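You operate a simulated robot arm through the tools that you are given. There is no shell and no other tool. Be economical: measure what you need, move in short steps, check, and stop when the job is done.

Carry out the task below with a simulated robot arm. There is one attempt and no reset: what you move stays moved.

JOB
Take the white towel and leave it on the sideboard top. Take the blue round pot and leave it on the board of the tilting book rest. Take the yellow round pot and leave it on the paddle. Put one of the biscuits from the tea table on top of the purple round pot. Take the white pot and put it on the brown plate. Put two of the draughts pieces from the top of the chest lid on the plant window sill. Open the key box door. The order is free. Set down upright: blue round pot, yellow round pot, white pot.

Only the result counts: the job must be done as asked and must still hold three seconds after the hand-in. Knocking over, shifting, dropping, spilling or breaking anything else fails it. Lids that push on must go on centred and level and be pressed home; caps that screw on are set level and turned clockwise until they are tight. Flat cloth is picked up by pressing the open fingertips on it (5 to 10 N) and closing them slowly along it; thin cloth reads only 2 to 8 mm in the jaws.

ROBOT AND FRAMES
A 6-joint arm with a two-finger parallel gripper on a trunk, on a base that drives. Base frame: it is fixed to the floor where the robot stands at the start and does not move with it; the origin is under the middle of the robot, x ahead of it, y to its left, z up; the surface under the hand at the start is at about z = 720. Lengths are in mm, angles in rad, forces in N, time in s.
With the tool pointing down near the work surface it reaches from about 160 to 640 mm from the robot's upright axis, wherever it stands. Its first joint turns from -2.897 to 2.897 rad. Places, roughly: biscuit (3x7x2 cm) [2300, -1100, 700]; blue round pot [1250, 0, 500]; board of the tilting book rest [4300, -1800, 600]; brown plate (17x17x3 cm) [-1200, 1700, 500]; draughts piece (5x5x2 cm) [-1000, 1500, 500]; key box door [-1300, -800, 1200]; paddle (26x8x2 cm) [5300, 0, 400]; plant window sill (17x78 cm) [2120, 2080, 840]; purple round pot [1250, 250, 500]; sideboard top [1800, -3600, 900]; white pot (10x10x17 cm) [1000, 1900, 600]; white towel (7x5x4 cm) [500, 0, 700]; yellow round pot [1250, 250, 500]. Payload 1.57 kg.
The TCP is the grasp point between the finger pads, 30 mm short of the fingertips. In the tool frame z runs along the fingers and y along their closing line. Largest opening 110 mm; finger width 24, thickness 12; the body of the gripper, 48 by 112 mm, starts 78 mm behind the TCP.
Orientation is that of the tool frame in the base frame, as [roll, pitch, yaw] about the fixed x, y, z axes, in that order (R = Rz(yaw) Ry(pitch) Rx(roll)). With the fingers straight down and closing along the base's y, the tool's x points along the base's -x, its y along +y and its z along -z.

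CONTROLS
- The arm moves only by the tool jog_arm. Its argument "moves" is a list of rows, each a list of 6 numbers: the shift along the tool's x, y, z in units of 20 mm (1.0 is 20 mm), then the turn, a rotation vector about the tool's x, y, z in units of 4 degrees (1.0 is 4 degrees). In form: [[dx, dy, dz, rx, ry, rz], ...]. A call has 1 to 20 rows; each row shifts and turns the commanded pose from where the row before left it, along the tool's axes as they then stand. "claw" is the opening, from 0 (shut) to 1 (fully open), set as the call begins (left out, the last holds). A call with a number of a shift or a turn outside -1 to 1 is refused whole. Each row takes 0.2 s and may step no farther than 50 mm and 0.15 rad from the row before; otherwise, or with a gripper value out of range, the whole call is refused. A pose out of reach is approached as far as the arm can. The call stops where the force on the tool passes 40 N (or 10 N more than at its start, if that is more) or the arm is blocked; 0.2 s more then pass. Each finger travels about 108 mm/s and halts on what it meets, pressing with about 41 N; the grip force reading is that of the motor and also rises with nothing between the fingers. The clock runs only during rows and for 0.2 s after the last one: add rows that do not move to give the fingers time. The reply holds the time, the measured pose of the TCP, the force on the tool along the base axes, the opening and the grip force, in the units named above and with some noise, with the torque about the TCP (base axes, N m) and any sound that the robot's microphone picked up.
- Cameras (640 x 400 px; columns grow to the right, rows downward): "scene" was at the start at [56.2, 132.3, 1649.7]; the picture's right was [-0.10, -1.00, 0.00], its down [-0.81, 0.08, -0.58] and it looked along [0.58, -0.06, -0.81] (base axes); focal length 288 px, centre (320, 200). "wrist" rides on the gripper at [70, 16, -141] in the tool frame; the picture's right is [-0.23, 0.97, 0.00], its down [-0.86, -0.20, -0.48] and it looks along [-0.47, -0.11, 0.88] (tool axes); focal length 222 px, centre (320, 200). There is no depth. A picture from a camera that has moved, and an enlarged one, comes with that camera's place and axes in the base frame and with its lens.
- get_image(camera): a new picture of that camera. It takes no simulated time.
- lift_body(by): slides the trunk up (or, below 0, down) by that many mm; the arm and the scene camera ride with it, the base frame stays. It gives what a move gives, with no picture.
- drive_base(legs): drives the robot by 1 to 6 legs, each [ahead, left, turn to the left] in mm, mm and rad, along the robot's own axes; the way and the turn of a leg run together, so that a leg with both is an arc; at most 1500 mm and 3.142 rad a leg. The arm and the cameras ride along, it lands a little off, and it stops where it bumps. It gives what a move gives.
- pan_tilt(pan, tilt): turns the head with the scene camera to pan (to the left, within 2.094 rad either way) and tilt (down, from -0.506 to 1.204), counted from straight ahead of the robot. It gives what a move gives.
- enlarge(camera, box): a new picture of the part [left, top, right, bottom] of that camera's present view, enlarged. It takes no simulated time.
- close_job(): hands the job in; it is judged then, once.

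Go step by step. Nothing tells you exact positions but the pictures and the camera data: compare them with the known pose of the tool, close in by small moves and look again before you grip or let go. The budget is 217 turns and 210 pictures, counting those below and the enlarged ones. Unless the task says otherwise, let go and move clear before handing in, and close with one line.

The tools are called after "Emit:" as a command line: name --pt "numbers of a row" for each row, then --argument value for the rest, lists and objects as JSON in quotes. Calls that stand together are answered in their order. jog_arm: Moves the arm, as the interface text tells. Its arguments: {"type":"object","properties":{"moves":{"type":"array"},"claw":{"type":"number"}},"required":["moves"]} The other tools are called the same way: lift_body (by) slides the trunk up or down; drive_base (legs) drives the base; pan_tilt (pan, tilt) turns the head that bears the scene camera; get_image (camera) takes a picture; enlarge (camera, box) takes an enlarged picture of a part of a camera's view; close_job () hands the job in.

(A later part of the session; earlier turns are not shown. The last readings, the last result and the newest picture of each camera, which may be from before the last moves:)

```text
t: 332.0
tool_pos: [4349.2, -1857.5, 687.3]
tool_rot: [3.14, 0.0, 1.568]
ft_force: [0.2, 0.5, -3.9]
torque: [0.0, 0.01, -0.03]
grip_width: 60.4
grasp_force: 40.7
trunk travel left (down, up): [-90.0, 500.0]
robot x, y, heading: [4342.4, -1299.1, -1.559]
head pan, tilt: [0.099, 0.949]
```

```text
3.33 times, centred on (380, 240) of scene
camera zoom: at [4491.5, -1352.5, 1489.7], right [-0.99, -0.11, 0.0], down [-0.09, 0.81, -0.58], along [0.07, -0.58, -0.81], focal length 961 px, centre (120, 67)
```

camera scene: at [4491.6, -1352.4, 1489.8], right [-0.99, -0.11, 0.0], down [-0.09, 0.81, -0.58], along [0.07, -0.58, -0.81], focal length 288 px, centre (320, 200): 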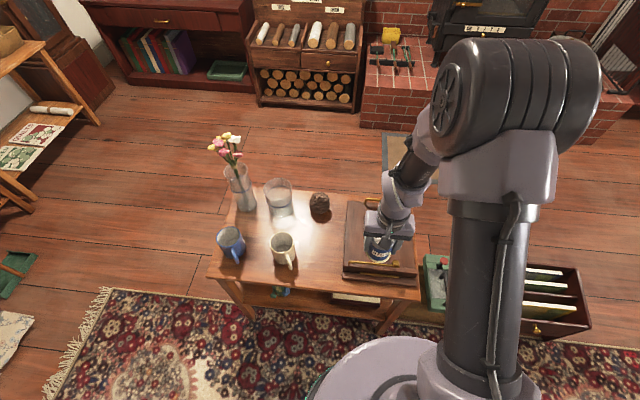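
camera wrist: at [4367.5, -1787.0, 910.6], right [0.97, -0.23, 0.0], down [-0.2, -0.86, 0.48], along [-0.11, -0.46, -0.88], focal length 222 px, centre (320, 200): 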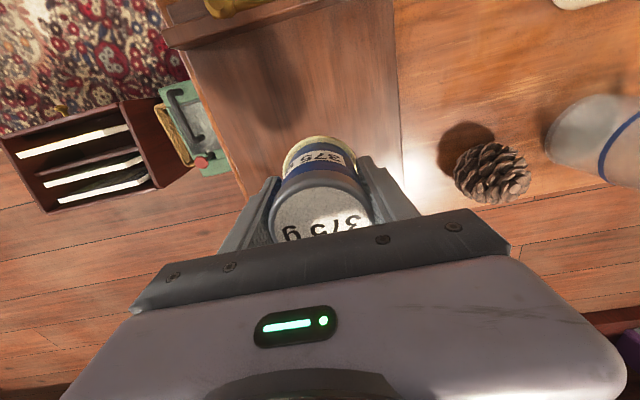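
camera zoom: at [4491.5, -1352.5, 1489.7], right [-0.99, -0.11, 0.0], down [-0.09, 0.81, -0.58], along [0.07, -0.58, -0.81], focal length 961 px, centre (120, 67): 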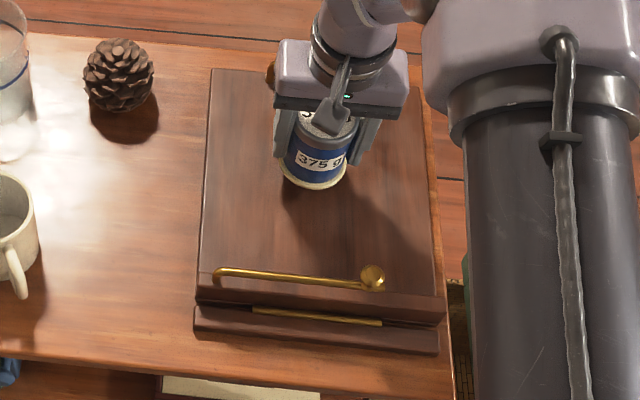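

Emit:
jog_arm --pt "0 -0.1 0.15 0 0 0" --pt "0 0 0.15 0 0 0" --pt "0 0 0.15 0 0 0" --pt "0 0 0 0 0 0"

Emit:
jog_arm --pt "0 0 0.12 0 0 0" --pt "0 0 0.12 0 0 0" --pt "0 0 0 0 0 0"

Emit:
jog_arm --pt "0 0 0.12 0 0 0" --pt "0 0 0.12 0 0 0" --pt "0 0 0 0 0 0"

```text
t: 333.0
tool_pos: [4346.3, -1856.3, 678.5]
tool_rot: [3.141, -0.001, 1.566]
ft_force: [1.2, 0.9, -3.6]
torque: [0.03, 0.01, -0.01]
grip_width: 60.4
grasp_force: 41.2
trunk travel left (down, up): [-90.0, 500.0]
robot x, y, heading: [4337.2, -1301.9, -1.556]
head pan, tilt: [0.099, 0.949]
```

```text
t: 333.8
tool_pos: [4346.5, -1857.1, 674.5]
tool_rot: [3.141, -0.003, 1.567]
ft_force: [-0.2, -0.5, -3.9]
torque: [0.01, -0.01, 0.01]
grip_width: 60.2
grasp_force: 41.2
trunk travel left (down, up): [-90.0, 500.0]
robot x, y, heading: [4338.6, -1298.4, -1.557]
head pan, tilt: [0.099, 0.949]
```

```text
t: 334.6
tool_pos: [4346.7, -1856.6, 669.3]
tool_rot: [3.141, -0.003, 1.567]
ft_force: [0.6, -0.2, -2.7]
torque: [0.05, -0.01, -0.01]
grip_width: 60.5
grasp_force: 40.6
trunk travel left (down, up): [-90.0, 500.0]
robot x, y, heading: [4341.3, -1301.4, -1.56]
head pan, tilt: [0.099, 0.949]
```

Emit:
jog_arm --pt "0 0 0.12 0 0 0" --pt "0 0 0.12 0 0 0" --pt "0 0 0 0 0 0"

Emit:
jog_arm --pt "0 0 0.12 0 0 0" --pt "0 0 0.12 0 0 0" --pt "0 0 0 0 0 0"

Emit:
enlarge --camera "scene" --box '[320, 180, 440, 300]'

Emit:
get_image --camera "wrist"

```text
t: 335.4
tool_pos: [4348.0, -1856.0, 664.3]
tool_rot: [3.14, -0.001, 1.569]
ft_force: [-0.2, 0.7, -3.9]
torque: [-0.01, 0.02, -0.02]
grip_width: 60.6
grasp_force: 41.4
trunk travel left (down, up): [-90.0, 500.0]
robot x, y, heading: [4341.4, -1301.6, -1.559]
head pan, tilt: [0.099, 0.949]
```

```text
t: 336.2
tool_pos: [4346.1, -1857.7, 662.1]
tool_rot: [3.141, 0.006, 1.567]
ft_force: [-6.3, -0.9, 34.9]
torque: [-0.22, 0.67, -0.21]
grip_width: 60.5
grasp_force: 40.6
trunk travel left (down, up): [-90.0, 500.0]
robot x, y, heading: [4338.9, -1301.8, -1.559]
head pan, tilt: [0.099, 0.949]
```

```text
3.33 times, centred on (380, 240) of scene
camera zoom: at [4491.1, -1349.0, 1490.2], right [-0.99, -0.11, 0.0], down [-0.09, 0.81, -0.58], along [0.07, -0.58, -0.81], focal length 961 px, centre (120, 67)
```

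zoom: 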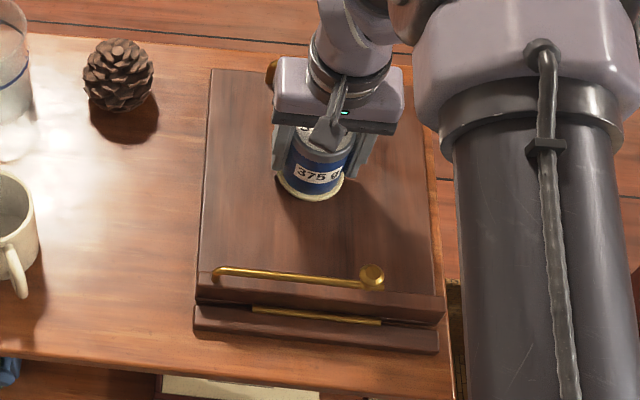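

```text
110 pictures are left
camera wrist: at [4363.5, -1786.5, 804.1], right [0.97, -0.23, 0.0], down [-0.2, -0.85, 0.48], along [-0.11, -0.47, -0.88], focal length 222 px, centre (320, 200)
```

wrist: 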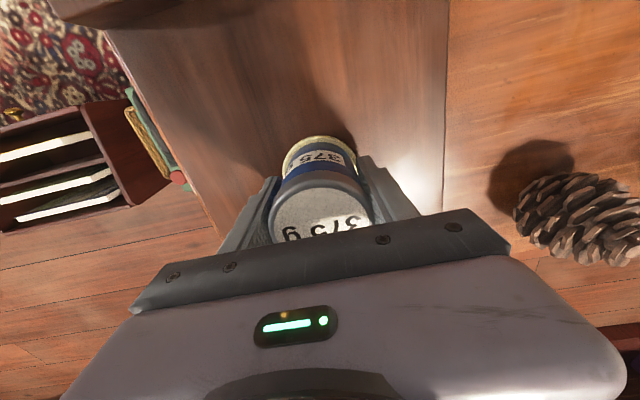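

On the board. Ease, release and rise.

Emit:
jog_arm --pt "0 0 -0.12 0 0 0" --pt "0 0 0 0 0 0"

Emit:
jog_arm --pt "0 0 0 0 0 0" --pt "0 0 0 0 0 0" --pt "0 0 0 0 0 0" --pt "0 0 0 0 0 0" --claw 0.85

Emit:
jog_arm --pt "0 0 -0.5 0 0 0" --pt "0 0 -1 0 0 0" --pt "0 0 -1 0 0 0" --pt "0 0 -1 0 0 0" --pt "0 0 -1 0 0 0" --pt "0 0 -1 0 0 0" --pt "0 0 -1 0 0 0" --pt "0.5 0 -1 0 0 0" --pt "1 0 -1 0 0 0" --pt "1 0 -1 0 0 0" --pt "1 0 -1 0 0 0" --pt "1 0 -1 0 0 0" --pt "1 0 -1 0 0 0"

Emit:
enlarge --camera "scene" --box '[320, 180, 440, 300]'

```text
t: 336.8
tool_pos: [4348.3, -1857.8, 662.6]
tool_rot: [3.14, -0.001, 1.568]
ft_force: [-5.3, -4.6, 14.3]
torque: [-0.74, 0.39, -0.13]
grip_width: 60.2
grasp_force: 41.1
trunk travel left (down, up): [-90.0, 500.0]
robot x, y, heading: [4337.4, -1302.2, -1.555]
head pan, tilt: [0.099, 0.949]
```

```text
t: 337.8
tool_pos: [4348.2, -1857.1, 663.3]
tool_rot: [3.142, -0.001, 1.566]
ft_force: [0.3, -0.5, -0.6]
torque: [0.02, 0.0, -0.01]
grip_width: 93.8
grasp_force: 0.0
trunk travel left (down, up): [-90.0, 500.0]
robot x, y, heading: [4343.7, -1302.7, -1.556]
head pan, tilt: [0.099, 0.949]
```

```text
t: 340.6
tool_pos: [4347.6, -1748.3, 914.0]
tool_rot: [3.141, -0.001, 1.566]
ft_force: [0.5, -0.2, 0.3]
torque: [0.01, -0.02, -0.01]
grip_width: 93.7
grasp_force: 0.1
trunk travel left (down, up): [-90.0, 500.0]
robot x, y, heading: [4338.4, -1302.4, -1.555]
head pan, tilt: [0.099, 0.949]
```

```text
3.33 times, centred on (380, 240) of scene
camera zoom: at [4491.5, -1351.7, 1489.8], right [-0.99, -0.11, 0.0], down [-0.09, 0.81, -0.58], along [0.07, -0.58, -0.81], focal length 961 px, centre (120, 67)
```

zoom: 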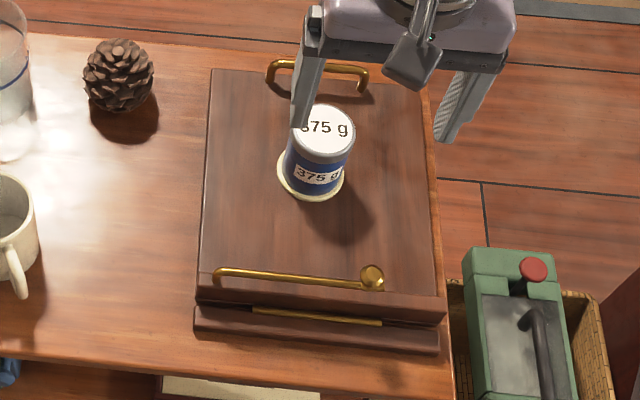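

Blue pot stands on the board. Now drive back north-west to the white pot.

Emit:
drive_base --legs '[[-1450, 0, 0], [-440, 0, 0], [0, -660, 0], [-320, 0, 0]]'

```text
t: 355.3
tool_pos: [3662.0, 503.7, 912.8]
tool_rot: [-3.141, -0.002, 1.577]
ft_force: [0.5, 0.3, 0.1]
torque: [0.0, -0.01, -0.01]
grip_width: 93.7
grasp_force: 0.1
trunk travel left (down, up): [-90.0, 500.0]
robot x, y, heading: [3652.1, 952.6, -1.542]
head pan, tilt: [0.099, 0.949]
```

Emit:
drive_base --legs '[[0, -1500, 0], [0, -1130, 0], [0, 0, 3.11]]'

Emit:
pan_tilt --pan 0.1 --tilt 0.6

Emit:
get_image --camera "scene"

```text
t: 375.6
tool_pos: [990.5, 1374.8, 912.6]
tool_rot: [-3.141, -0.001, -1.579]
ft_force: [-0.6, 0.2, 0.1]
torque: [0.02, 0.0, 0.0]
grip_width: 93.5
grasp_force: 0.0
trunk travel left (down, up): [-90.0, 500.0]
robot x, y, heading: [999.2, 930.7, 1.586]
head pan, tilt: [0.099, 0.949]
```

```text
t: 376.4
tool_pos: [992.2, 1376.3, 911.6]
tool_rot: [3.141, -0.002, -1.579]
ft_force: [-0.3, 0.6, 0.0]
torque: [0.02, -0.02, 0.0]
grip_width: 93.7
grasp_force: 0.0
trunk travel left (down, up): [-90.0, 500.0]
robot x, y, heading: [993.0, 929.3, 1.583]
head pan, tilt: [0.099, 0.6]
```

```text
108 pictures are left
camera scene: at [851.9, 994.0, 1518.1], right [0.99, 0.11, 0.0], down [0.06, -0.56, -0.82], along [-0.09, 0.82, -0.57], focal length 288 px, centre (320, 200)
```

scene: 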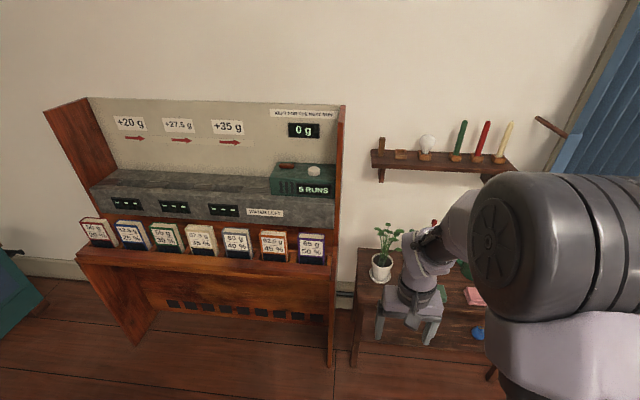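

Emit:
enlarge --camera "scene" --box '[320, 200, 480, 320]'

Emit:
get_image --camera "wrist"

```text
3.33 times, centred on (400, 260) of scene
camera zoom: at [851.9, 994.0, 1518.1], right [0.99, 0.11, 0.0], down [0.06, -0.56, -0.82], along [-0.09, 0.82, -0.57], focal length 961 px, centre (53, 0)
```

zoom: 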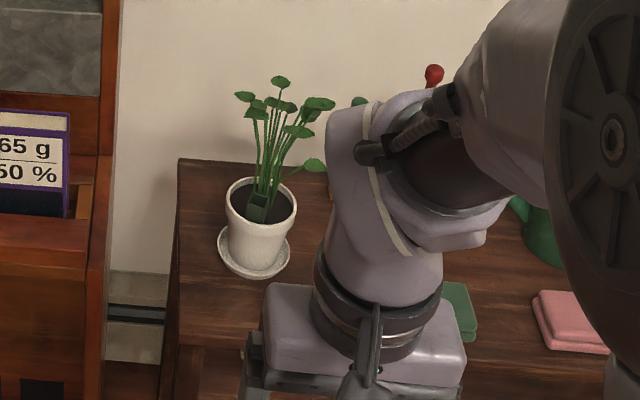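

```text
106 pictures are left
camera wrist: at [974.6, 1306.5, 1054.7], right [-0.97, 0.24, 0.0], down [0.21, 0.85, 0.48], along [0.11, 0.46, -0.88], focal length 222 px, centre (320, 200)
```

wrist: 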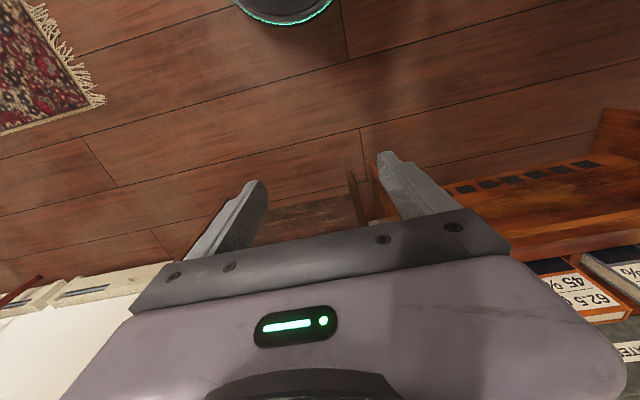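

White pot (with saucer and plant) is at about (1015,1845), standing on a surface near z≈540. I drive closer and look from the wrist.

Emit:
drive_base --legs '[[320, -20, -0.013]]'

Emit:
get_image --camera "wrist"

Emit:
pan_tilt --pan 0.0 --tilt 0.85

Emit:
get_image --camera "scene"

```text
t: 378.6
tool_pos: [1016.0, 1699.1, 912.8]
tool_rot: [3.139, -0.001, -1.588]
ft_force: [-0.1, -0.5, -0.1]
torque: [-0.01, 0.04, -0.03]
grip_width: 93.2
grasp_force: 0.1
trunk travel left (down, up): [-90.0, 500.0]
robot x, y, heading: [1017.1, 1252.1, 1.572]
head pan, tilt: [0.099, 0.6]
```

```text
105 pictures are left
camera wrist: at [997.7, 1630.3, 1054.6], right [-0.97, 0.25, 0.0], down [0.22, 0.85, 0.48], along [0.12, 0.46, -0.88], focal length 222 px, centre (320, 200)
```

wrist: 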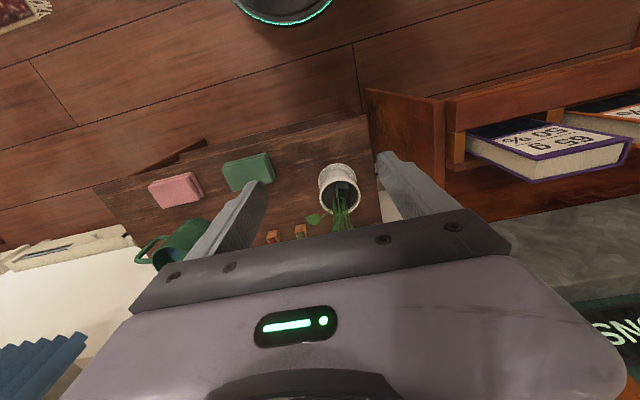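

```text
t: 379.4
tool_pos: [1015.9, 1698.4, 913.0]
tool_rot: [3.139, 0.0, -1.59]
ft_force: [-0.5, 0.1, -0.1]
torque: [-0.04, -0.01, -0.01]
grip_width: 93.4
grasp_force: 0.1
trunk travel left (down, up): [-90.0, 500.0]
robot x, y, heading: [1019.5, 1251.0, 1.568]
head pan, tilt: [0.0, 0.85]
```

```text
104 pictures are left
camera scene: at [880.2, 1309.2, 1497.3], right [1.0, 0.0, 0.0], down [0.0, -0.75, -0.66], along [0.0, 0.66, -0.75], focal length 288 px, centre (320, 200)
```

scene: 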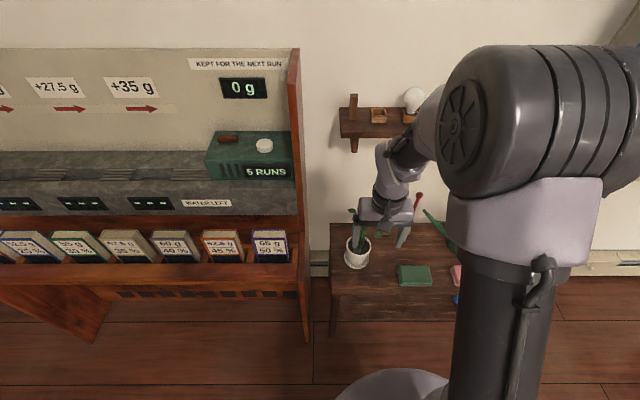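

Emit:
enlarge --camera "wrist" --box '[300, 150, 390, 230]'

Emit:
enlarge --camera "scene" --box '[310, 190, 450, 300]'

```text
5.00 times, centred on (345, 190) of wrist
camera zoom: at [997.7, 1630.0, 1054.7], right [-0.97, 0.25, 0.0], down [0.22, 0.85, 0.48], along [0.12, 0.46, -0.88], focal length 1111 px, centre (195, 250)
```

zoom: 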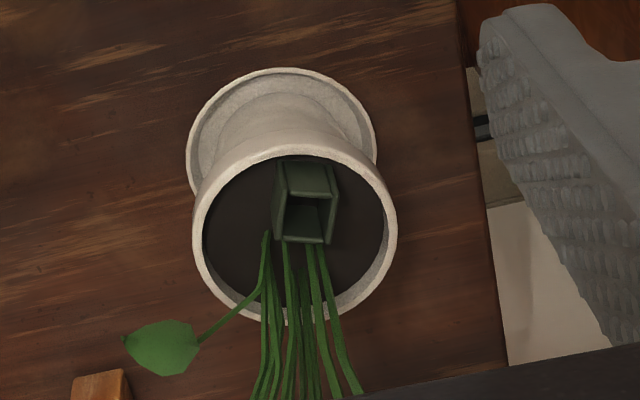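

```text
3.64 times, centred on (380, 245) of scene
camera zoom: at [880.2, 1309.2, 1497.3], right [1.0, 0.0, 0.0], down [0.0, -0.75, -0.66], along [0.0, 0.66, -0.75], focal length 1048 px, centre (102, 36)
```

zoom: 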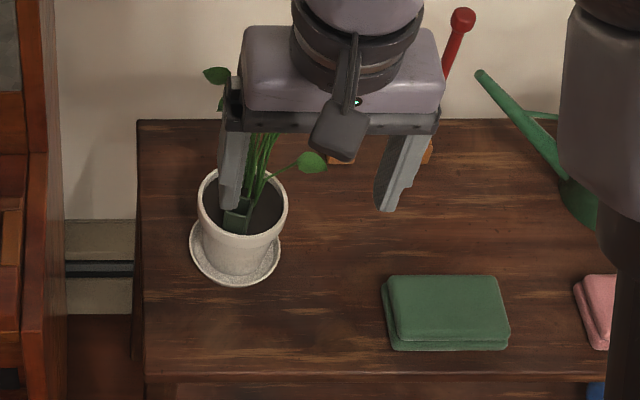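

Rim at (1011,1837,668), base ≈575. I'll grip it from the front with the tool tilted about 64° so the plant is clear. First tilt.

Emit:
jog_arm --pt "0.5 0 0 0 -1 0" --pt "0.5 0 0 0 -1 0" --pt "0 0 0 0 -1 0" --pt "0 0 0 0 -1 0" --pt "0 0 0 0 -1 0" --pt "0 0 0 0 -1 0" --pt "0 0 0 0 -1 0" --pt "0 0 0 0 -1 0" --pt "0 0 0 0 -1 0" --pt "0 0 0 0 -1 0" --pt "0 0 0 0 -1 0" --pt "0 0 0 0 -1 0" --pt "0 0 0 0 -1 0" --pt "0 0 0 0 -1 0" --pt "0 0 0 0 -1 0" --pt "0 0 0 0 -1 0" --pt "0 0 0 0 0 0" --claw 1

Emit:
get_image --camera "wrist"

```text
t: 382.9
tool_pos: [1008.7, 1746.5, 905.5]
tool_rot: [3.139, 1.117, -1.592]
ft_force: [0.2, -0.3, 0.2]
torque: [0.01, 0.01, -0.01]
grip_width: 109.9
grasp_force: 0.2
out of reach, approached as far as the arm can: row 6, 9, 10, 11, 12, 13, 14, 15, 16
trunk travel left (down, up): [-90.0, 500.0]
robot x, y, heading: [1018.2, 1255.2, 1.569]
head pan, tilt: [0.0, 0.85]
```

```text
101 pictures are left
camera wrist: at [988.7, 1588.6, 905.6], right [-0.97, 0.12, 0.2], down [0.2, -0.06, 0.98], along [0.13, 0.99, 0.03], focal length 222 px, centre (320, 200)
```

wrist: 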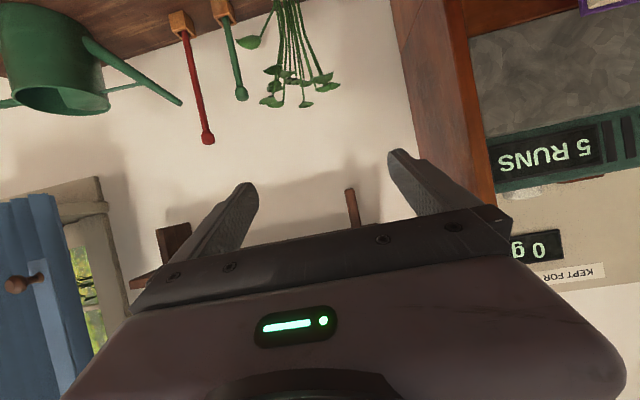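

Emit:
jog_arm --pt "0.92 0 0.35 0 0 0" --pt "0.92 0 0.35 0 0 0" --pt "0.92 0 0.35 0 0 0" --pt "0.92 0 0.35 0 0 0" --pt "0.92 0 0.35 0 0 0" --pt "0.92 0 0.35 0 0 0" --pt "0.92 0 0.35 0 0 0" --pt "0.92 0 0.35 0 0 0" --pt "0.92 0 0.35 0 0 0" --pt "0.92 0 0.35 0 0 0" --pt "0.92 0 0.35 0 0 0" --pt "0.92 0 0.35 0 0 0" --pt "0 0 0 0 0 0"

Emit:
get_image --camera "wrist"

Emit:
get_image --camera "scene"

```text
t: 385.8
tool_pos: [1008.2, 1723.1, 672.0]
tool_rot: [3.14, 1.113, -1.592]
ft_force: [0.4, 0.2, 0.4]
torque: [-0.02, 0.01, -0.01]
grip_width: 110.0
grasp_force: 0.1
trunk travel left (down, up): [-90.0, 500.0]
robot x, y, heading: [1017.0, 1253.5, 1.57]
head pan, tilt: [0.0, 0.85]
```

```text
100 pictures are left
camera wrist: at [987.8, 1566.3, 671.4], right [-0.97, 0.12, 0.2], down [0.2, -0.06, 0.98], along [0.13, 0.99, 0.03], focal length 222 px, centre (320, 200)
```

wrist: 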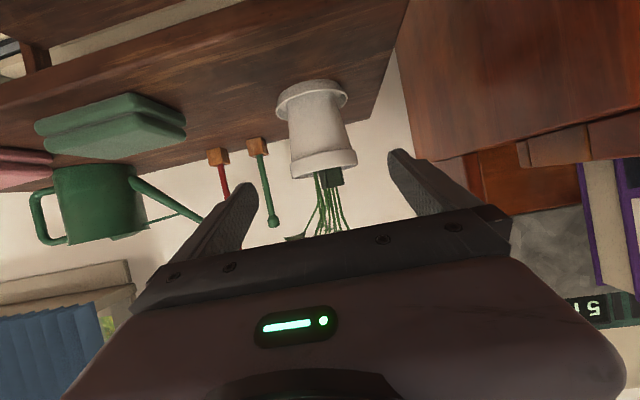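

```text
99 pictures are left
camera scene: at [880.3, 1309.2, 1497.3], right [1.0, 0.0, 0.0], down [0.0, -0.75, -0.66], along [0.0, 0.66, -0.75], focal length 288 px, centre (320, 200)
```

scene: 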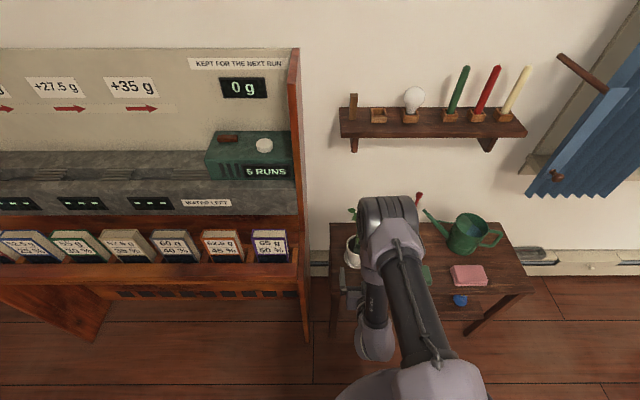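

Pot's true place is about (1013,1857), rim ≈632, base ≈545. Descend further and approach.

Emit:
jog_arm --pt "0.84 -0.03 0.41 0 0 0" --pt "0.84 -0.03 0.41 0 0 0" --pt "0.84 -0.03 0.41 0 0 0" --pt "0.84 -0.03 0.41 0 0 0" --pt "-0.42 0 0.86 0 0 0" --pt "-0.42 0 0.86 0 0 0" --pt "0 0 0 0 0 0"

Emit:
get_image --camera "wrist"

Emit:
enlarge --camera "scene" --box '[310, 190, 450, 300]'

```text
t: 387.4
tool_pos: [1011.3, 1761.8, 596.2]
tool_rot: [3.14, 1.116, -1.591]
ft_force: [0.3, 0.1, 0.7]
torque: [0.03, 0.0, 0.04]
grip_width: 110.2
grasp_force: 0.0
trunk travel left (down, up): [-90.0, 500.0]
robot x, y, heading: [1017.1, 1248.1, 1.568]
head pan, tilt: [0.0, 0.85]
```

```text
98 pictures are left
camera wrist: at [992.1, 1604.7, 595.1], right [-0.97, 0.12, 0.2], down [0.2, -0.06, 0.98], along [0.13, 0.99, 0.03], focal length 222 px, centre (320, 200)
```

wrist: 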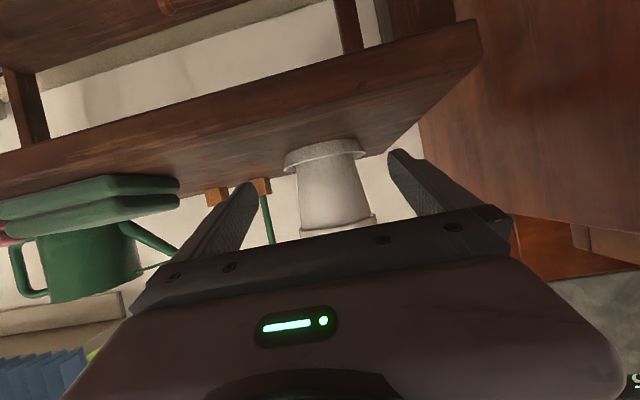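

```text
3.64 times, centred on (380, 245) of scene
camera zoom: at [880.3, 1309.2, 1497.3], right [1.0, 0.0, 0.0], down [0.0, -0.75, -0.66], along [0.0, 0.66, -0.75], focal length 1048 px, centre (102, 36)
```

zoom: 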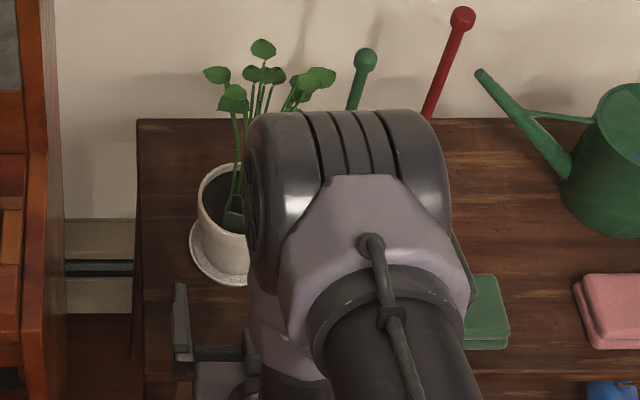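

Emit:
jog_arm --pt "-0.45 0 0.92 0 0 0" --pt "-0.45 0 0.92 0 0 0" --pt "-0.45 0 0.92 0 0 0" --pt "-0.45 0 0.92 0 0 0" --pt "0 0 0 0 0 0"

Emit:
get_image --camera "wrist"

```text
t: 388.6
tool_pos: [1013.3, 1844.3, 596.1]
tool_rot: [3.14, 1.116, -1.591]
ft_force: [0.1, 0.8, 0.3]
torque: [0.0, -0.01, 0.01]
grip_width: 110.1
grasp_force: 0.0
trunk travel left (down, up): [-90.0, 500.0]
robot x, y, heading: [1016.1, 1252.1, 1.573]
head pan, tilt: [0.0, 0.85]
```

```text
96 pictures are left
camera wrist: at [993.9, 1688.0, 595.9], right [-0.97, 0.12, 0.2], down [0.2, -0.06, 0.98], along [0.13, 0.99, 0.03], focal length 222 px, centre (320, 200)
```

wrist: 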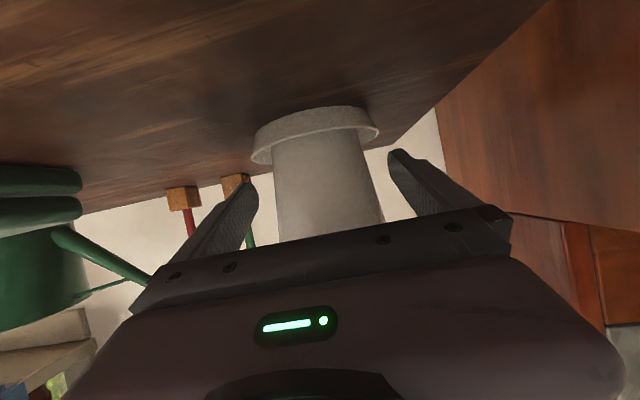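

Pot is centred between the fingers. Close and lift a bit.

Emit:
jog_arm --pt "0 0 0 0 0 0" --pt "0 0 0 0 0 0" --pt "0 0 0 0 0 0" --pt "0 0 0 0 0 0" --claw 0

Emit:
jog_arm --pt "-0.45 0 -0.22 0 0 0" --pt "-0.9 0 -0.44 0 0 0" --pt "-0.9 0 -0.44 0 0 0" --pt "0 0 0 0 0 0"

Emit:
get_image --camera "wrist"

```text
t: 389.6
tool_pos: [1013.8, 1844.7, 596.5]
tool_rot: [3.14, 1.114, -1.592]
ft_force: [-1.8, 0.0, 0.2]
torque: [0.05, 0.16, -0.04]
grip_width: 74.8
grasp_force: 41.3
trunk travel left (down, up): [-90.0, 500.0]
robot x, y, heading: [1016.1, 1251.5, 1.571]
head pan, tilt: [0.0, 0.85]
```

```text
t: 390.6
tool_pos: [1013.4, 1844.3, 645.3]
tool_rot: [3.141, 1.115, -1.591]
ft_force: [0.2, 0.1, -8.0]
torque: [-0.04, 0.0, 0.01]
grip_width: 74.7
grasp_force: 40.8
trunk travel left (down, up): [-90.0, 500.0]
robot x, y, heading: [1016.6, 1252.0, 1.568]
head pan, tilt: [0.0, 0.85]
```

```text
95 pictures are left
camera wrist: at [994.5, 1687.2, 645.7], right [-0.97, 0.12, 0.2], down [0.2, -0.06, 0.98], along [0.13, 0.99, 0.03], focal length 222 px, centre (320, 200)
```

wrist: 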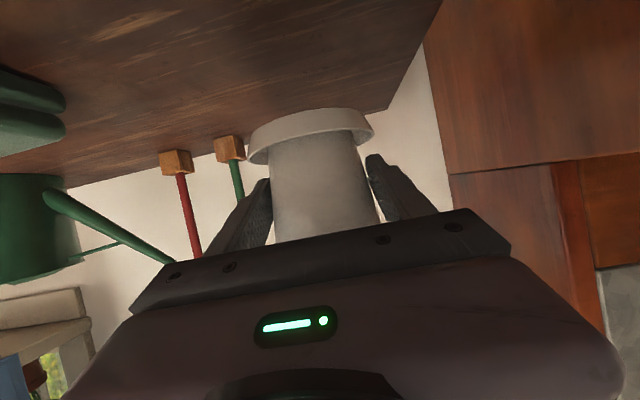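

White pot held (75 mm, ~0.8 kg). Raise it, back off, and drive toward the chest.

Emit:
jog_arm --pt "-0.9 0 -0.44 0 0 0" --pt "-0.9 0 -0.44 0 0 0" --pt "-0.9 0 -0.44 0 0 0" --pt "-0.9 0 -0.44 0 0 0" --pt "-0.9 0 -0.44 0 0 0" --pt "0 0 0 0 0 0"

Emit:
drive_base --legs '[[-350, 0, 0], [0, 1250, 0], [0, 0, 1.57]]'

Emit:
pan_tilt --pan -0.35 --tilt 0.7

Emit:
get_image --camera "scene"

```text
t: 391.9
tool_pos: [1011.1, 1842.9, 746.4]
tool_rot: [3.14, 1.115, -1.592]
ft_force: [-0.8, 1.0, -8.1]
torque: [-0.05, 0.0, -0.01]
grip_width: 74.8
grasp_force: 41.1
trunk travel left (down, up): [-90.0, 500.0]
robot x, y, heading: [1014.5, 1250.7, 1.568]
head pan, tilt: [0.0, 0.85]
```

```text
t: 404.0
tool_pos: [-834.9, 920.7, 747.0]
tool_rot: [3.139, 1.114, -0.033]
ft_force: [-0.1, -0.2, -6.9]
torque: [-0.01, -0.07, -0.02]
grip_width: 74.5
grasp_force: 41.1
trunk travel left (down, up): [-90.0, 500.0]
robot x, y, heading: [-241.8, 919.4, 3.133]
head pan, tilt: [0.0, 0.85]
```

```text
t: 404.8
tool_pos: [-833.7, 920.3, 747.0]
tool_rot: [3.139, 1.116, -0.031]
ft_force: [-0.5, -0.1, -7.8]
torque: [0.0, -0.08, -0.01]
grip_width: 74.3
grasp_force: 41.2
trunk travel left (down, up): [-90.0, 500.0]
robot x, y, heading: [-241.7, 920.4, 3.13]
head pan, tilt: [-0.351, 0.7]
```

```text
94 pictures are left
camera scene: at [-300.1, 808.3, 1509.5], right [0.35, 0.94, 0.0], down [0.6, -0.23, -0.76], along [-0.72, 0.27, -0.64], focal length 288 px, centre (320, 200)
```

scene: 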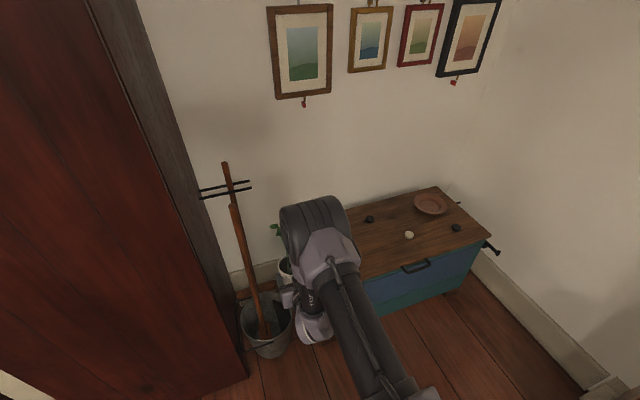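

Plate at about (-1190,1774). I drive in front of it, avoiding the mop and the cabinet.

Emit:
drive_base --legs '[[0, -360, 0], [310, 0, 0.01], [0, -440, 0]]'

Emit:
pan_tilt --pan 0.0 --tilt 0.9

Emit:
get_image --camera "scene"

Emit:
get_image --camera "wrist"

```text
t: 411.1
tool_pos: [-1141.0, 1715.5, 746.6]
tool_rot: [-3.141, 1.115, -0.022]
ft_force: [-0.8, 0.1, -7.2]
torque: [-0.02, -0.06, 0.0]
grip_width: 74.2
grasp_force: 41.6
trunk travel left (down, up): [-90.0, 500.0]
robot x, y, heading: [-545.5, 1720.7, 3.142]
head pan, tilt: [-0.351, 0.7]
```

```text
t: 411.9
tool_pos: [-1141.2, 1716.3, 746.9]
tool_rot: [3.141, 1.113, -0.023]
ft_force: [-0.5, 0.5, -6.9]
torque: [0.01, -0.05, 0.0]
grip_width: 74.7
grasp_force: 41.0
trunk travel left (down, up): [-90.0, 500.0]
robot x, y, heading: [-546.4, 1717.6, 3.136]
head pan, tilt: [0.0, 0.901]
```

```text
93 pictures are left
camera scene: at [-600.8, 1579.0, 1493.4], right [0.0, 1.0, 0.0], down [0.78, 0.0, -0.62], along [-0.62, 0.0, -0.78], focal length 288 px, centre (320, 200)
```

scene: 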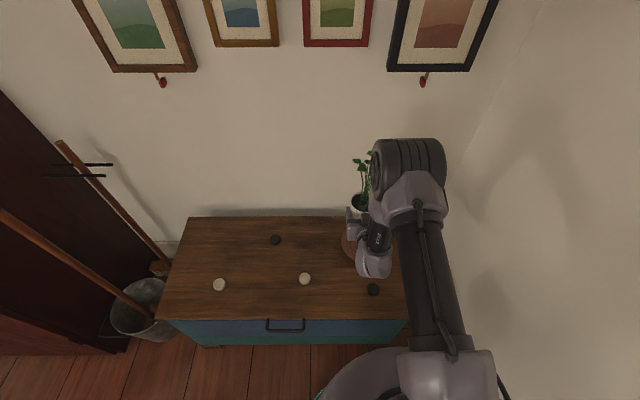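

```text
92 pictures are left
camera wrist: at [-983.8, 1696.1, 746.8], right [-0.12, -0.97, 0.2], down [0.06, 0.2, 0.98], along [-0.99, 0.13, 0.03], focal length 222 px, centre (320, 200)
```

wrist: 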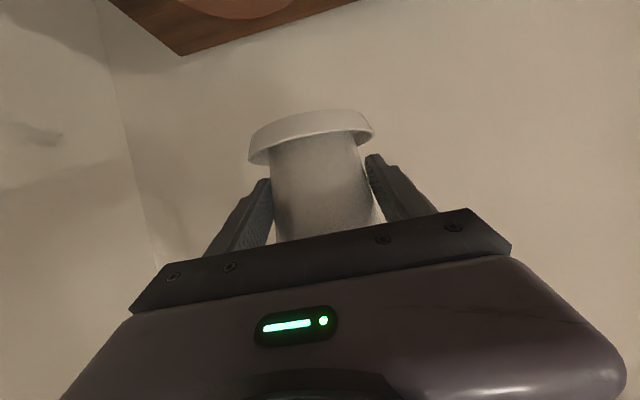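

Emit:
enlarge --camera "scene" --box '[300, 180, 420, 300]'

```text
3.33 times, centred on (360, 240) of scene
camera zoom: at [-600.8, 1579.0, 1493.4], right [0.0, 1.0, 0.0], down [0.78, 0.0, -0.62], along [-0.62, 0.0, -0.78], focal length 961 px, centre (187, 67)
```

zoom: 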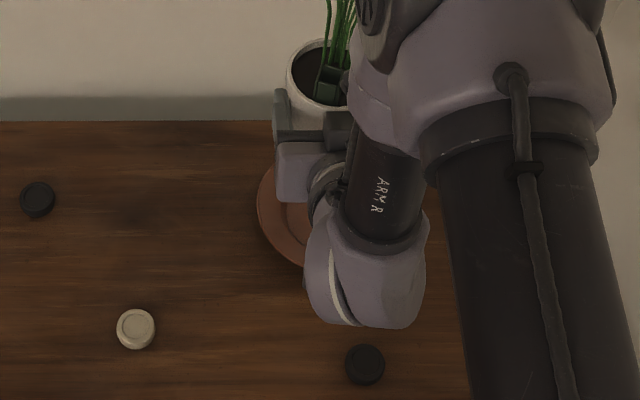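

The arm hides the plate; I step left to see it clearly.

Emit:
drive_base --legs '[[0, 330, 0]]'

Emit:
pan_tilt --pan -0.45 --tilt 0.8

Emit:
get_image --camera "scene"

```text
t: 414.1
tool_pos: [-1142.2, 1382.7, 746.2]
tool_rot: [3.141, 1.115, -0.02]
ft_force: [0.0, -1.0, -7.9]
torque: [0.01, -0.07, 0.0]
grip_width: 74.6
grasp_force: 41.1
trunk travel left (down, up): [-90.0, 500.0]
robot x, y, heading: [-546.5, 1388.4, -3.144]
head pan, tilt: [0.0, 0.901]
```

```text
t: 415.0
tool_pos: [-1142.0, 1382.5, 746.8]
tool_rot: [3.14, 1.115, -0.02]
ft_force: [0.4, 0.3, -7.6]
torque: [-0.01, -0.05, -0.02]
grip_width: 74.6
grasp_force: 40.3
trunk travel left (down, up): [-90.0, 500.0]
robot x, y, heading: [-547.7, 1392.4, -3.145]
head pan, tilt: [-0.45, 0.799]
```

```text
90 pictures are left
camera scene: at [-597.8, 1282.8, 1501.2], right [0.43, 0.9, 0.0], down [0.65, -0.31, -0.7], along [-0.63, 0.3, -0.72], focal length 288 px, centre (320, 200)
```

scene: 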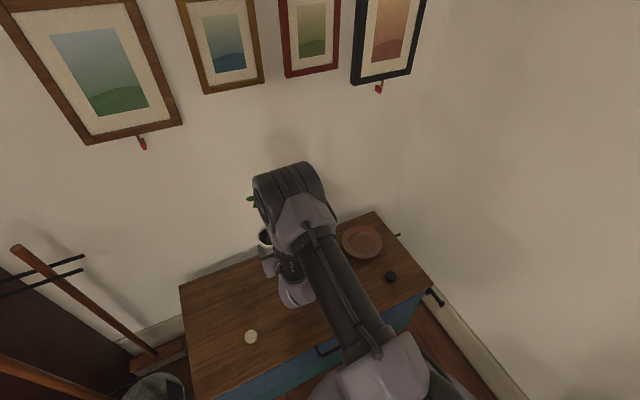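

Emit:
enlarge --camera "scene" --box '[320, 200, 440, 300]'

```text
4.00 times, centred on (380, 250) of scene
camera zoom: at [-597.8, 1282.8, 1501.2], right [0.43, 0.9, 0.0], down [0.65, -0.31, -0.7], along [-0.63, 0.3, -0.72], focal length 1153 px, centre (80, 0)
```

zoom: 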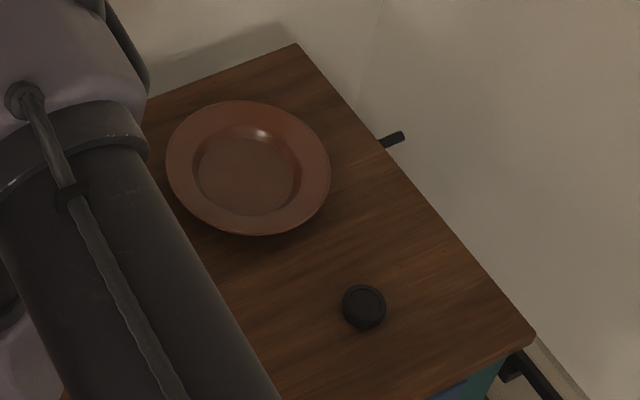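

Plate centre ≈(-1163,1745), flat well of about 99 mm. Drive back and align.

Emit:
drive_base --legs '[[0, -362, 0]]'

Emit:
pan_tilt --pan 0.0 --tilt 0.9

```text
t: 417.3
tool_pos: [-1141.6, 1745.4, 747.2]
tool_rot: [3.14, 1.114, -0.016]
ft_force: [0.5, -0.4, -7.4]
torque: [0.0, -0.05, 0.03]
grip_width: 74.6
grasp_force: 41.3
trunk travel left (down, up): [-90.0, 500.0]
robot x, y, heading: [-546.8, 1754.8, -3.139]
head pan, tilt: [-0.45, 0.799]
```

```text
t: 418.2
tool_pos: [-1142.0, 1745.3, 746.8]
tool_rot: [3.138, 1.113, -0.017]
ft_force: [-1.4, 0.6, -8.1]
torque: [-0.01, -0.06, -0.01]
grip_width: 74.7
grasp_force: 41.2
trunk travel left (down, up): [-90.0, 500.0]
robot x, y, heading: [-552.2, 1751.2, -3.135]
head pan, tilt: [0.0, 0.901]
```

Emit:
jog_arm --pt "0.88 0 0.485 0 0 0" --pt "0.88 0 0.485 0 0 0" --pt "0.88 0 0.485 0 0 0" --pt "0.88 0 0.485 0 0 0" --pt "0.88 0 0.485 0 0 0" --pt "0.88 0 0.485 0 0 0" --pt "0 0 0 0 0 0"

Emit:
get_image --camera "wrist"

Emit:
enlarge --camera "scene" --box '[300, 160, 420, 260]'

```text
t: 419.8
tool_pos: [-1144.9, 1745.4, 625.7]
tool_rot: [3.14, 1.114, -0.019]
ft_force: [0.4, -1.1, -7.3]
torque: [0.0, -0.08, -0.02]
grip_width: 74.7
grasp_force: 41.0
trunk travel left (down, up): [-90.0, 500.0]
robot x, y, heading: [-550.7, 1755.3, -3.137]
head pan, tilt: [0.0, 0.901]
```

```text
88 pictures are left
camera wrist: at [-990.1, 1727.0, 625.6], right [-0.12, -0.97, 0.2], down [0.06, 0.2, 0.98], along [-0.99, 0.12, 0.03], focal length 222 px, centre (320, 200)
```

wrist: 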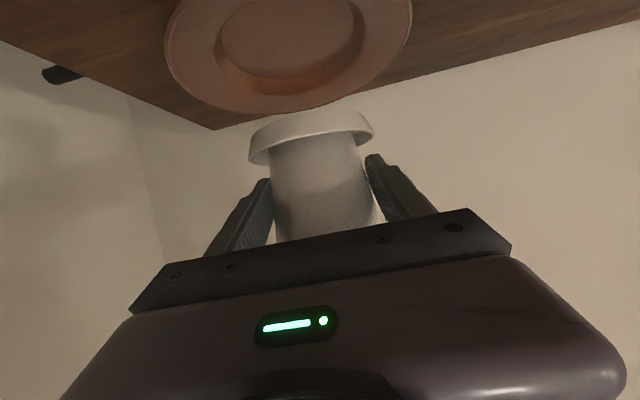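

```text
4.00 times, centred on (360, 210) of scene
camera zoom: at [-601.1, 1612.0, 1493.3], right [0.0, 1.0, 0.0], down [0.78, 0.0, -0.62], along [-0.62, 0.0, -0.78], focal length 1153 px, centre (160, 160)
```

zoom: 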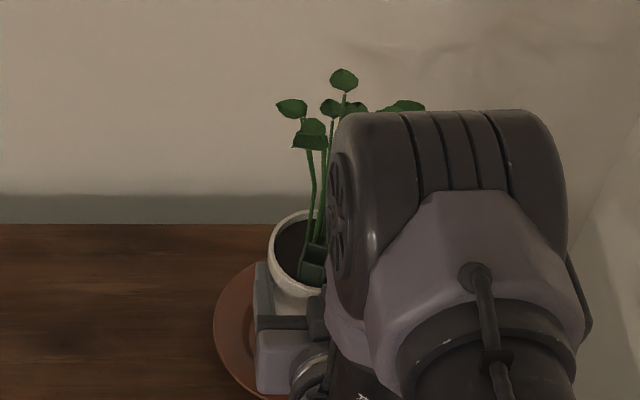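

Aligned laterally and in depth. Descend vertically.

Emit:
jog_arm --pt "0.89 0 0.46 0 0 0" --pt "0.89 0 0.45 0 0 0" --pt "0.2 0 0.1 0 0 0" --pt "0 0 0 0 0 0"

Emit:
get_image --camera "wrist"

```text
t: 420.8
tool_pos: [-1148.5, 1745.3, 580.0]
tool_rot: [3.14, 1.113, -0.016]
ft_force: [0.4, 0.0, -7.8]
torque: [0.05, -0.04, 0.01]
grip_width: 74.4
grasp_force: 40.9
trunk travel left (down, up): [-90.0, 500.0]
robot x, y, heading: [-548.4, 1758.8, -3.138]
head pan, tilt: [0.0, 0.901]
```

```text
86 pictures are left
camera wrist: at [-991.5, 1727.4, 581.1], right [-0.12, -0.97, 0.2], down [0.06, 0.2, 0.98], along [-0.99, 0.12, 0.03], focal length 222 px, centre (320, 200)
```

wrist: 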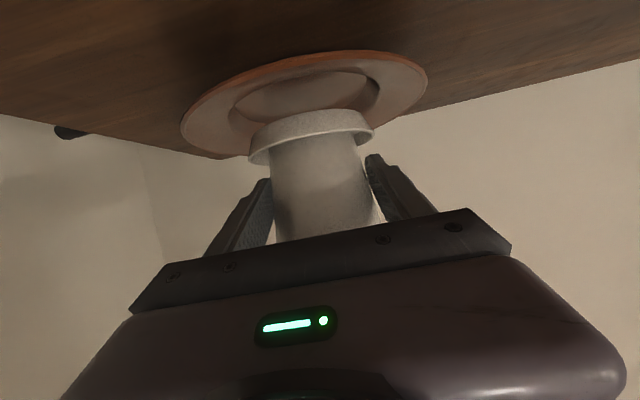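

Emit:
jog_arm --pt "0.2 0 0.1 0 0 0" --pt "0.2 0 0.1 0 0 0" --pt "0.1 0 0.05 0 0 0" --pt "0.1 0 0.05 0 0 0" --pt "0 0 0 0 0 0"

Emit:
jog_arm --pt "0.1 0 0.05 0 0 0" --pt "0.1 0 0.05 0 0 0" --pt "0 0 0 0 0 0"

Emit:
jog_arm --pt "0.1 0 0.05 0 0 0" --pt "0.1 0 0.05 0 0 0" --pt "0 0 0 0 0 0"

Emit:
enlarge --camera "wrist" --box '[160, 40, 460, 240]'

```text
t: 422.0
tool_pos: [-1148.8, 1746.4, 567.5]
tool_rot: [3.14, 1.116, -0.017]
ft_force: [0.1, 0.0, -7.9]
torque: [0.01, -0.06, -0.02]
grip_width: 74.4
grasp_force: 41.1
trunk travel left (down, up): [-90.0, 500.0]
robot x, y, heading: [-548.6, 1756.9, -3.136]
head pan, tilt: [0.0, 0.901]
```

```text
t: 422.8
tool_pos: [-1147.7, 1745.8, 562.0]
tool_rot: [3.14, 1.115, -0.017]
ft_force: [0.0, 0.7, -7.7]
torque: [-0.01, -0.02, -0.01]
grip_width: 74.5
grasp_force: 41.2
trunk travel left (down, up): [-90.0, 500.0]
robot x, y, heading: [-552.5, 1752.4, -3.142]
head pan, tilt: [0.0, 0.901]
```

```text
t: 423.6
tool_pos: [-1147.8, 1745.9, 559.2]
tool_rot: [3.139, 1.115, -0.017]
ft_force: [-2.2, 0.1, -6.2]
torque: [0.0, -0.06, 0.04]
grip_width: 74.4
grasp_force: 41.3
trunk travel left (down, up): [-90.0, 500.0]
robot x, y, heading: [-550.8, 1754.9, -3.143]
head pan, tilt: [0.0, 0.901]
```

```text
2.00 times, centred on (310, 140) of wrist
camera zoom: at [-991.3, 1727.2, 559.2], right [-0.12, -0.97, 0.2], down [0.06, 0.2, 0.98], along [-0.99, 0.12, 0.03], focal length 444 px, centre (340, 320)
```

zoom: 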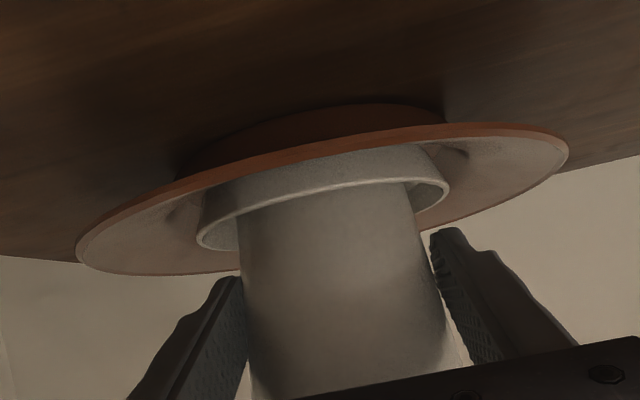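

Emit:
jog_arm --pt "0.08 0 0.04 0 0 0" --pt "0 0 0 0 0 0"

Emit:
jog_arm --pt "0.08 0 0.04 0 0 0" --pt "0 0 0 0 0 0"

Emit:
jog_arm --pt "0.08 0 0.04 0 0 0" --pt "0 0 0 0 0 0"

```text
t: 424.2
tool_pos: [-1149.1, 1745.6, 557.1]
tool_rot: [3.14, 1.114, -0.019]
ft_force: [-1.6, 0.7, -6.9]
torque: [-0.01, -0.05, 0.0]
grip_width: 74.6
grasp_force: 41.2
trunk travel left (down, up): [-90.0, 500.0]
robot x, y, heading: [-552.0, 1749.3, -3.14]
head pan, tilt: [0.0, 0.901]
```

```text
t: 424.8
tool_pos: [-1149.0, 1745.3, 555.7]
tool_rot: [3.139, 1.114, -0.017]
ft_force: [-2.6, -0.1, -5.8]
torque: [0.03, -0.05, 0.03]
grip_width: 74.5
grasp_force: 40.8
trunk travel left (down, up): [-90.0, 500.0]
robot x, y, heading: [-552.5, 1752.2, -3.134]
head pan, tilt: [0.0, 0.901]
```

```text
t: 425.4
tool_pos: [-1148.3, 1745.2, 553.5]
tool_rot: [3.139, 1.115, -0.016]
ft_force: [-0.9, 0.9, -5.3]
torque: [0.04, 0.0, 0.0]
grip_width: 74.3
grasp_force: 40.6
trunk travel left (down, up): [-90.0, 500.0]
robot x, y, heading: [-551.6, 1753.5, -3.14]
head pan, tilt: [0.0, 0.901]
```

Emit:
enlarge --camera "scene" --box '[310, 190, 400, 270]'

Emit:
enlarge --camera "wrist" --box '[160, 40, 460, 240]'

```text
5.00 times, centred on (355, 230) of scene
camera zoom: at [-601.0, 1612.0, 1493.3], right [0.0, 1.0, 0.0], down [0.78, 0.0, -0.62], along [-0.62, 0.0, -0.78], focal length 1442 px, centre (145, 50)
```

zoom: 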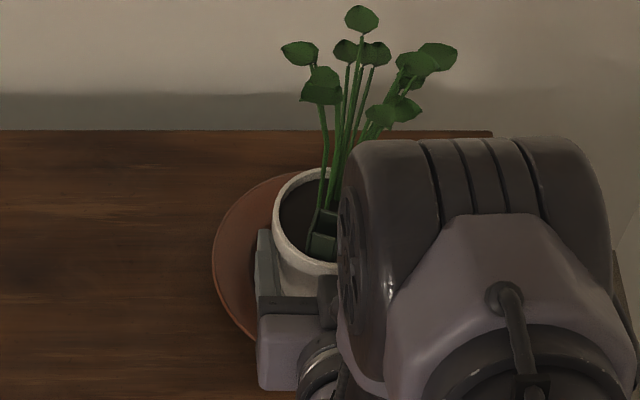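

```text
2.00 times, centred on (310, 140) of wrist
camera zoom: at [-991.1, 1726.7, 554.0], right [-0.12, -0.97, 0.2], down [0.06, 0.2, 0.98], along [-0.99, 0.12, 0.03], focal length 444 px, centre (340, 320)
```

zoom: 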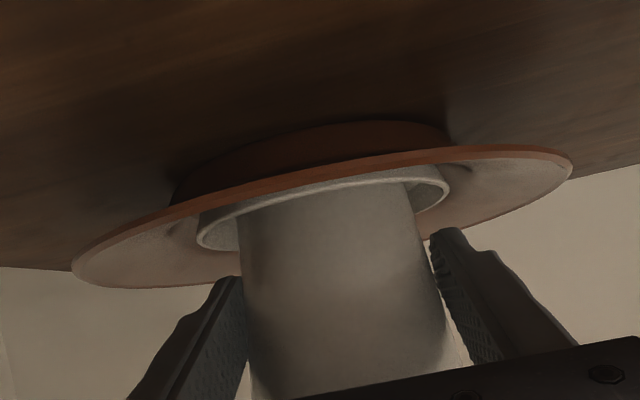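

Emit:
jog_arm --pt "0.09 0 0.045 0 0 0" --pt "0.09 0 0.045 0 0 0" --pt "0 0 0 0 0 0"

Emit:
jog_arm --pt "0.09 0 0.045 0 0 0" --pt "0 0 0 0 0 0"

Emit:
jog_arm --pt "0.09 0 0.045 0 0 0" --pt "0 0 0 0 0 0"

```text
t: 426.2
tool_pos: [-1148.7, 1744.8, 550.8]
tool_rot: [3.14, 1.119, -0.016]
ft_force: [-0.9, -2.6, 17.9]
torque: [0.04, 0.1, 0.03]
grip_width: 74.2
grasp_force: 41.3
trunk travel left (down, up): [-90.0, 500.0]
robot x, y, heading: [-544.4, 1752.0, -3.136]
head pan, tilt: [0.0, 0.901]
```

```text
t: 426.8
tool_pos: [-1147.5, 1745.4, 549.1]
tool_rot: [3.141, 1.116, -0.02]
ft_force: [-1.8, -0.1, 17.7]
torque: [0.01, 0.04, -0.04]
grip_width: 73.1
grasp_force: 41.3
trunk travel left (down, up): [-90.0, 500.0]
robot x, y, heading: [-550.2, 1751.5, -3.137]
head pan, tilt: [0.0, 0.901]
```

```text
t: 427.4
tool_pos: [-1147.0, 1745.3, 547.5]
tool_rot: [3.139, 1.116, -0.017]
ft_force: [2.1, 0.1, 17.1]
torque: [0.01, 0.02, -0.01]
grip_width: 72.3
grasp_force: 40.7
trunk travel left (down, up): [-90.0, 500.0]
robot x, y, heading: [-548.7, 1753.9, -3.136]
head pan, tilt: [0.0, 0.901]
```

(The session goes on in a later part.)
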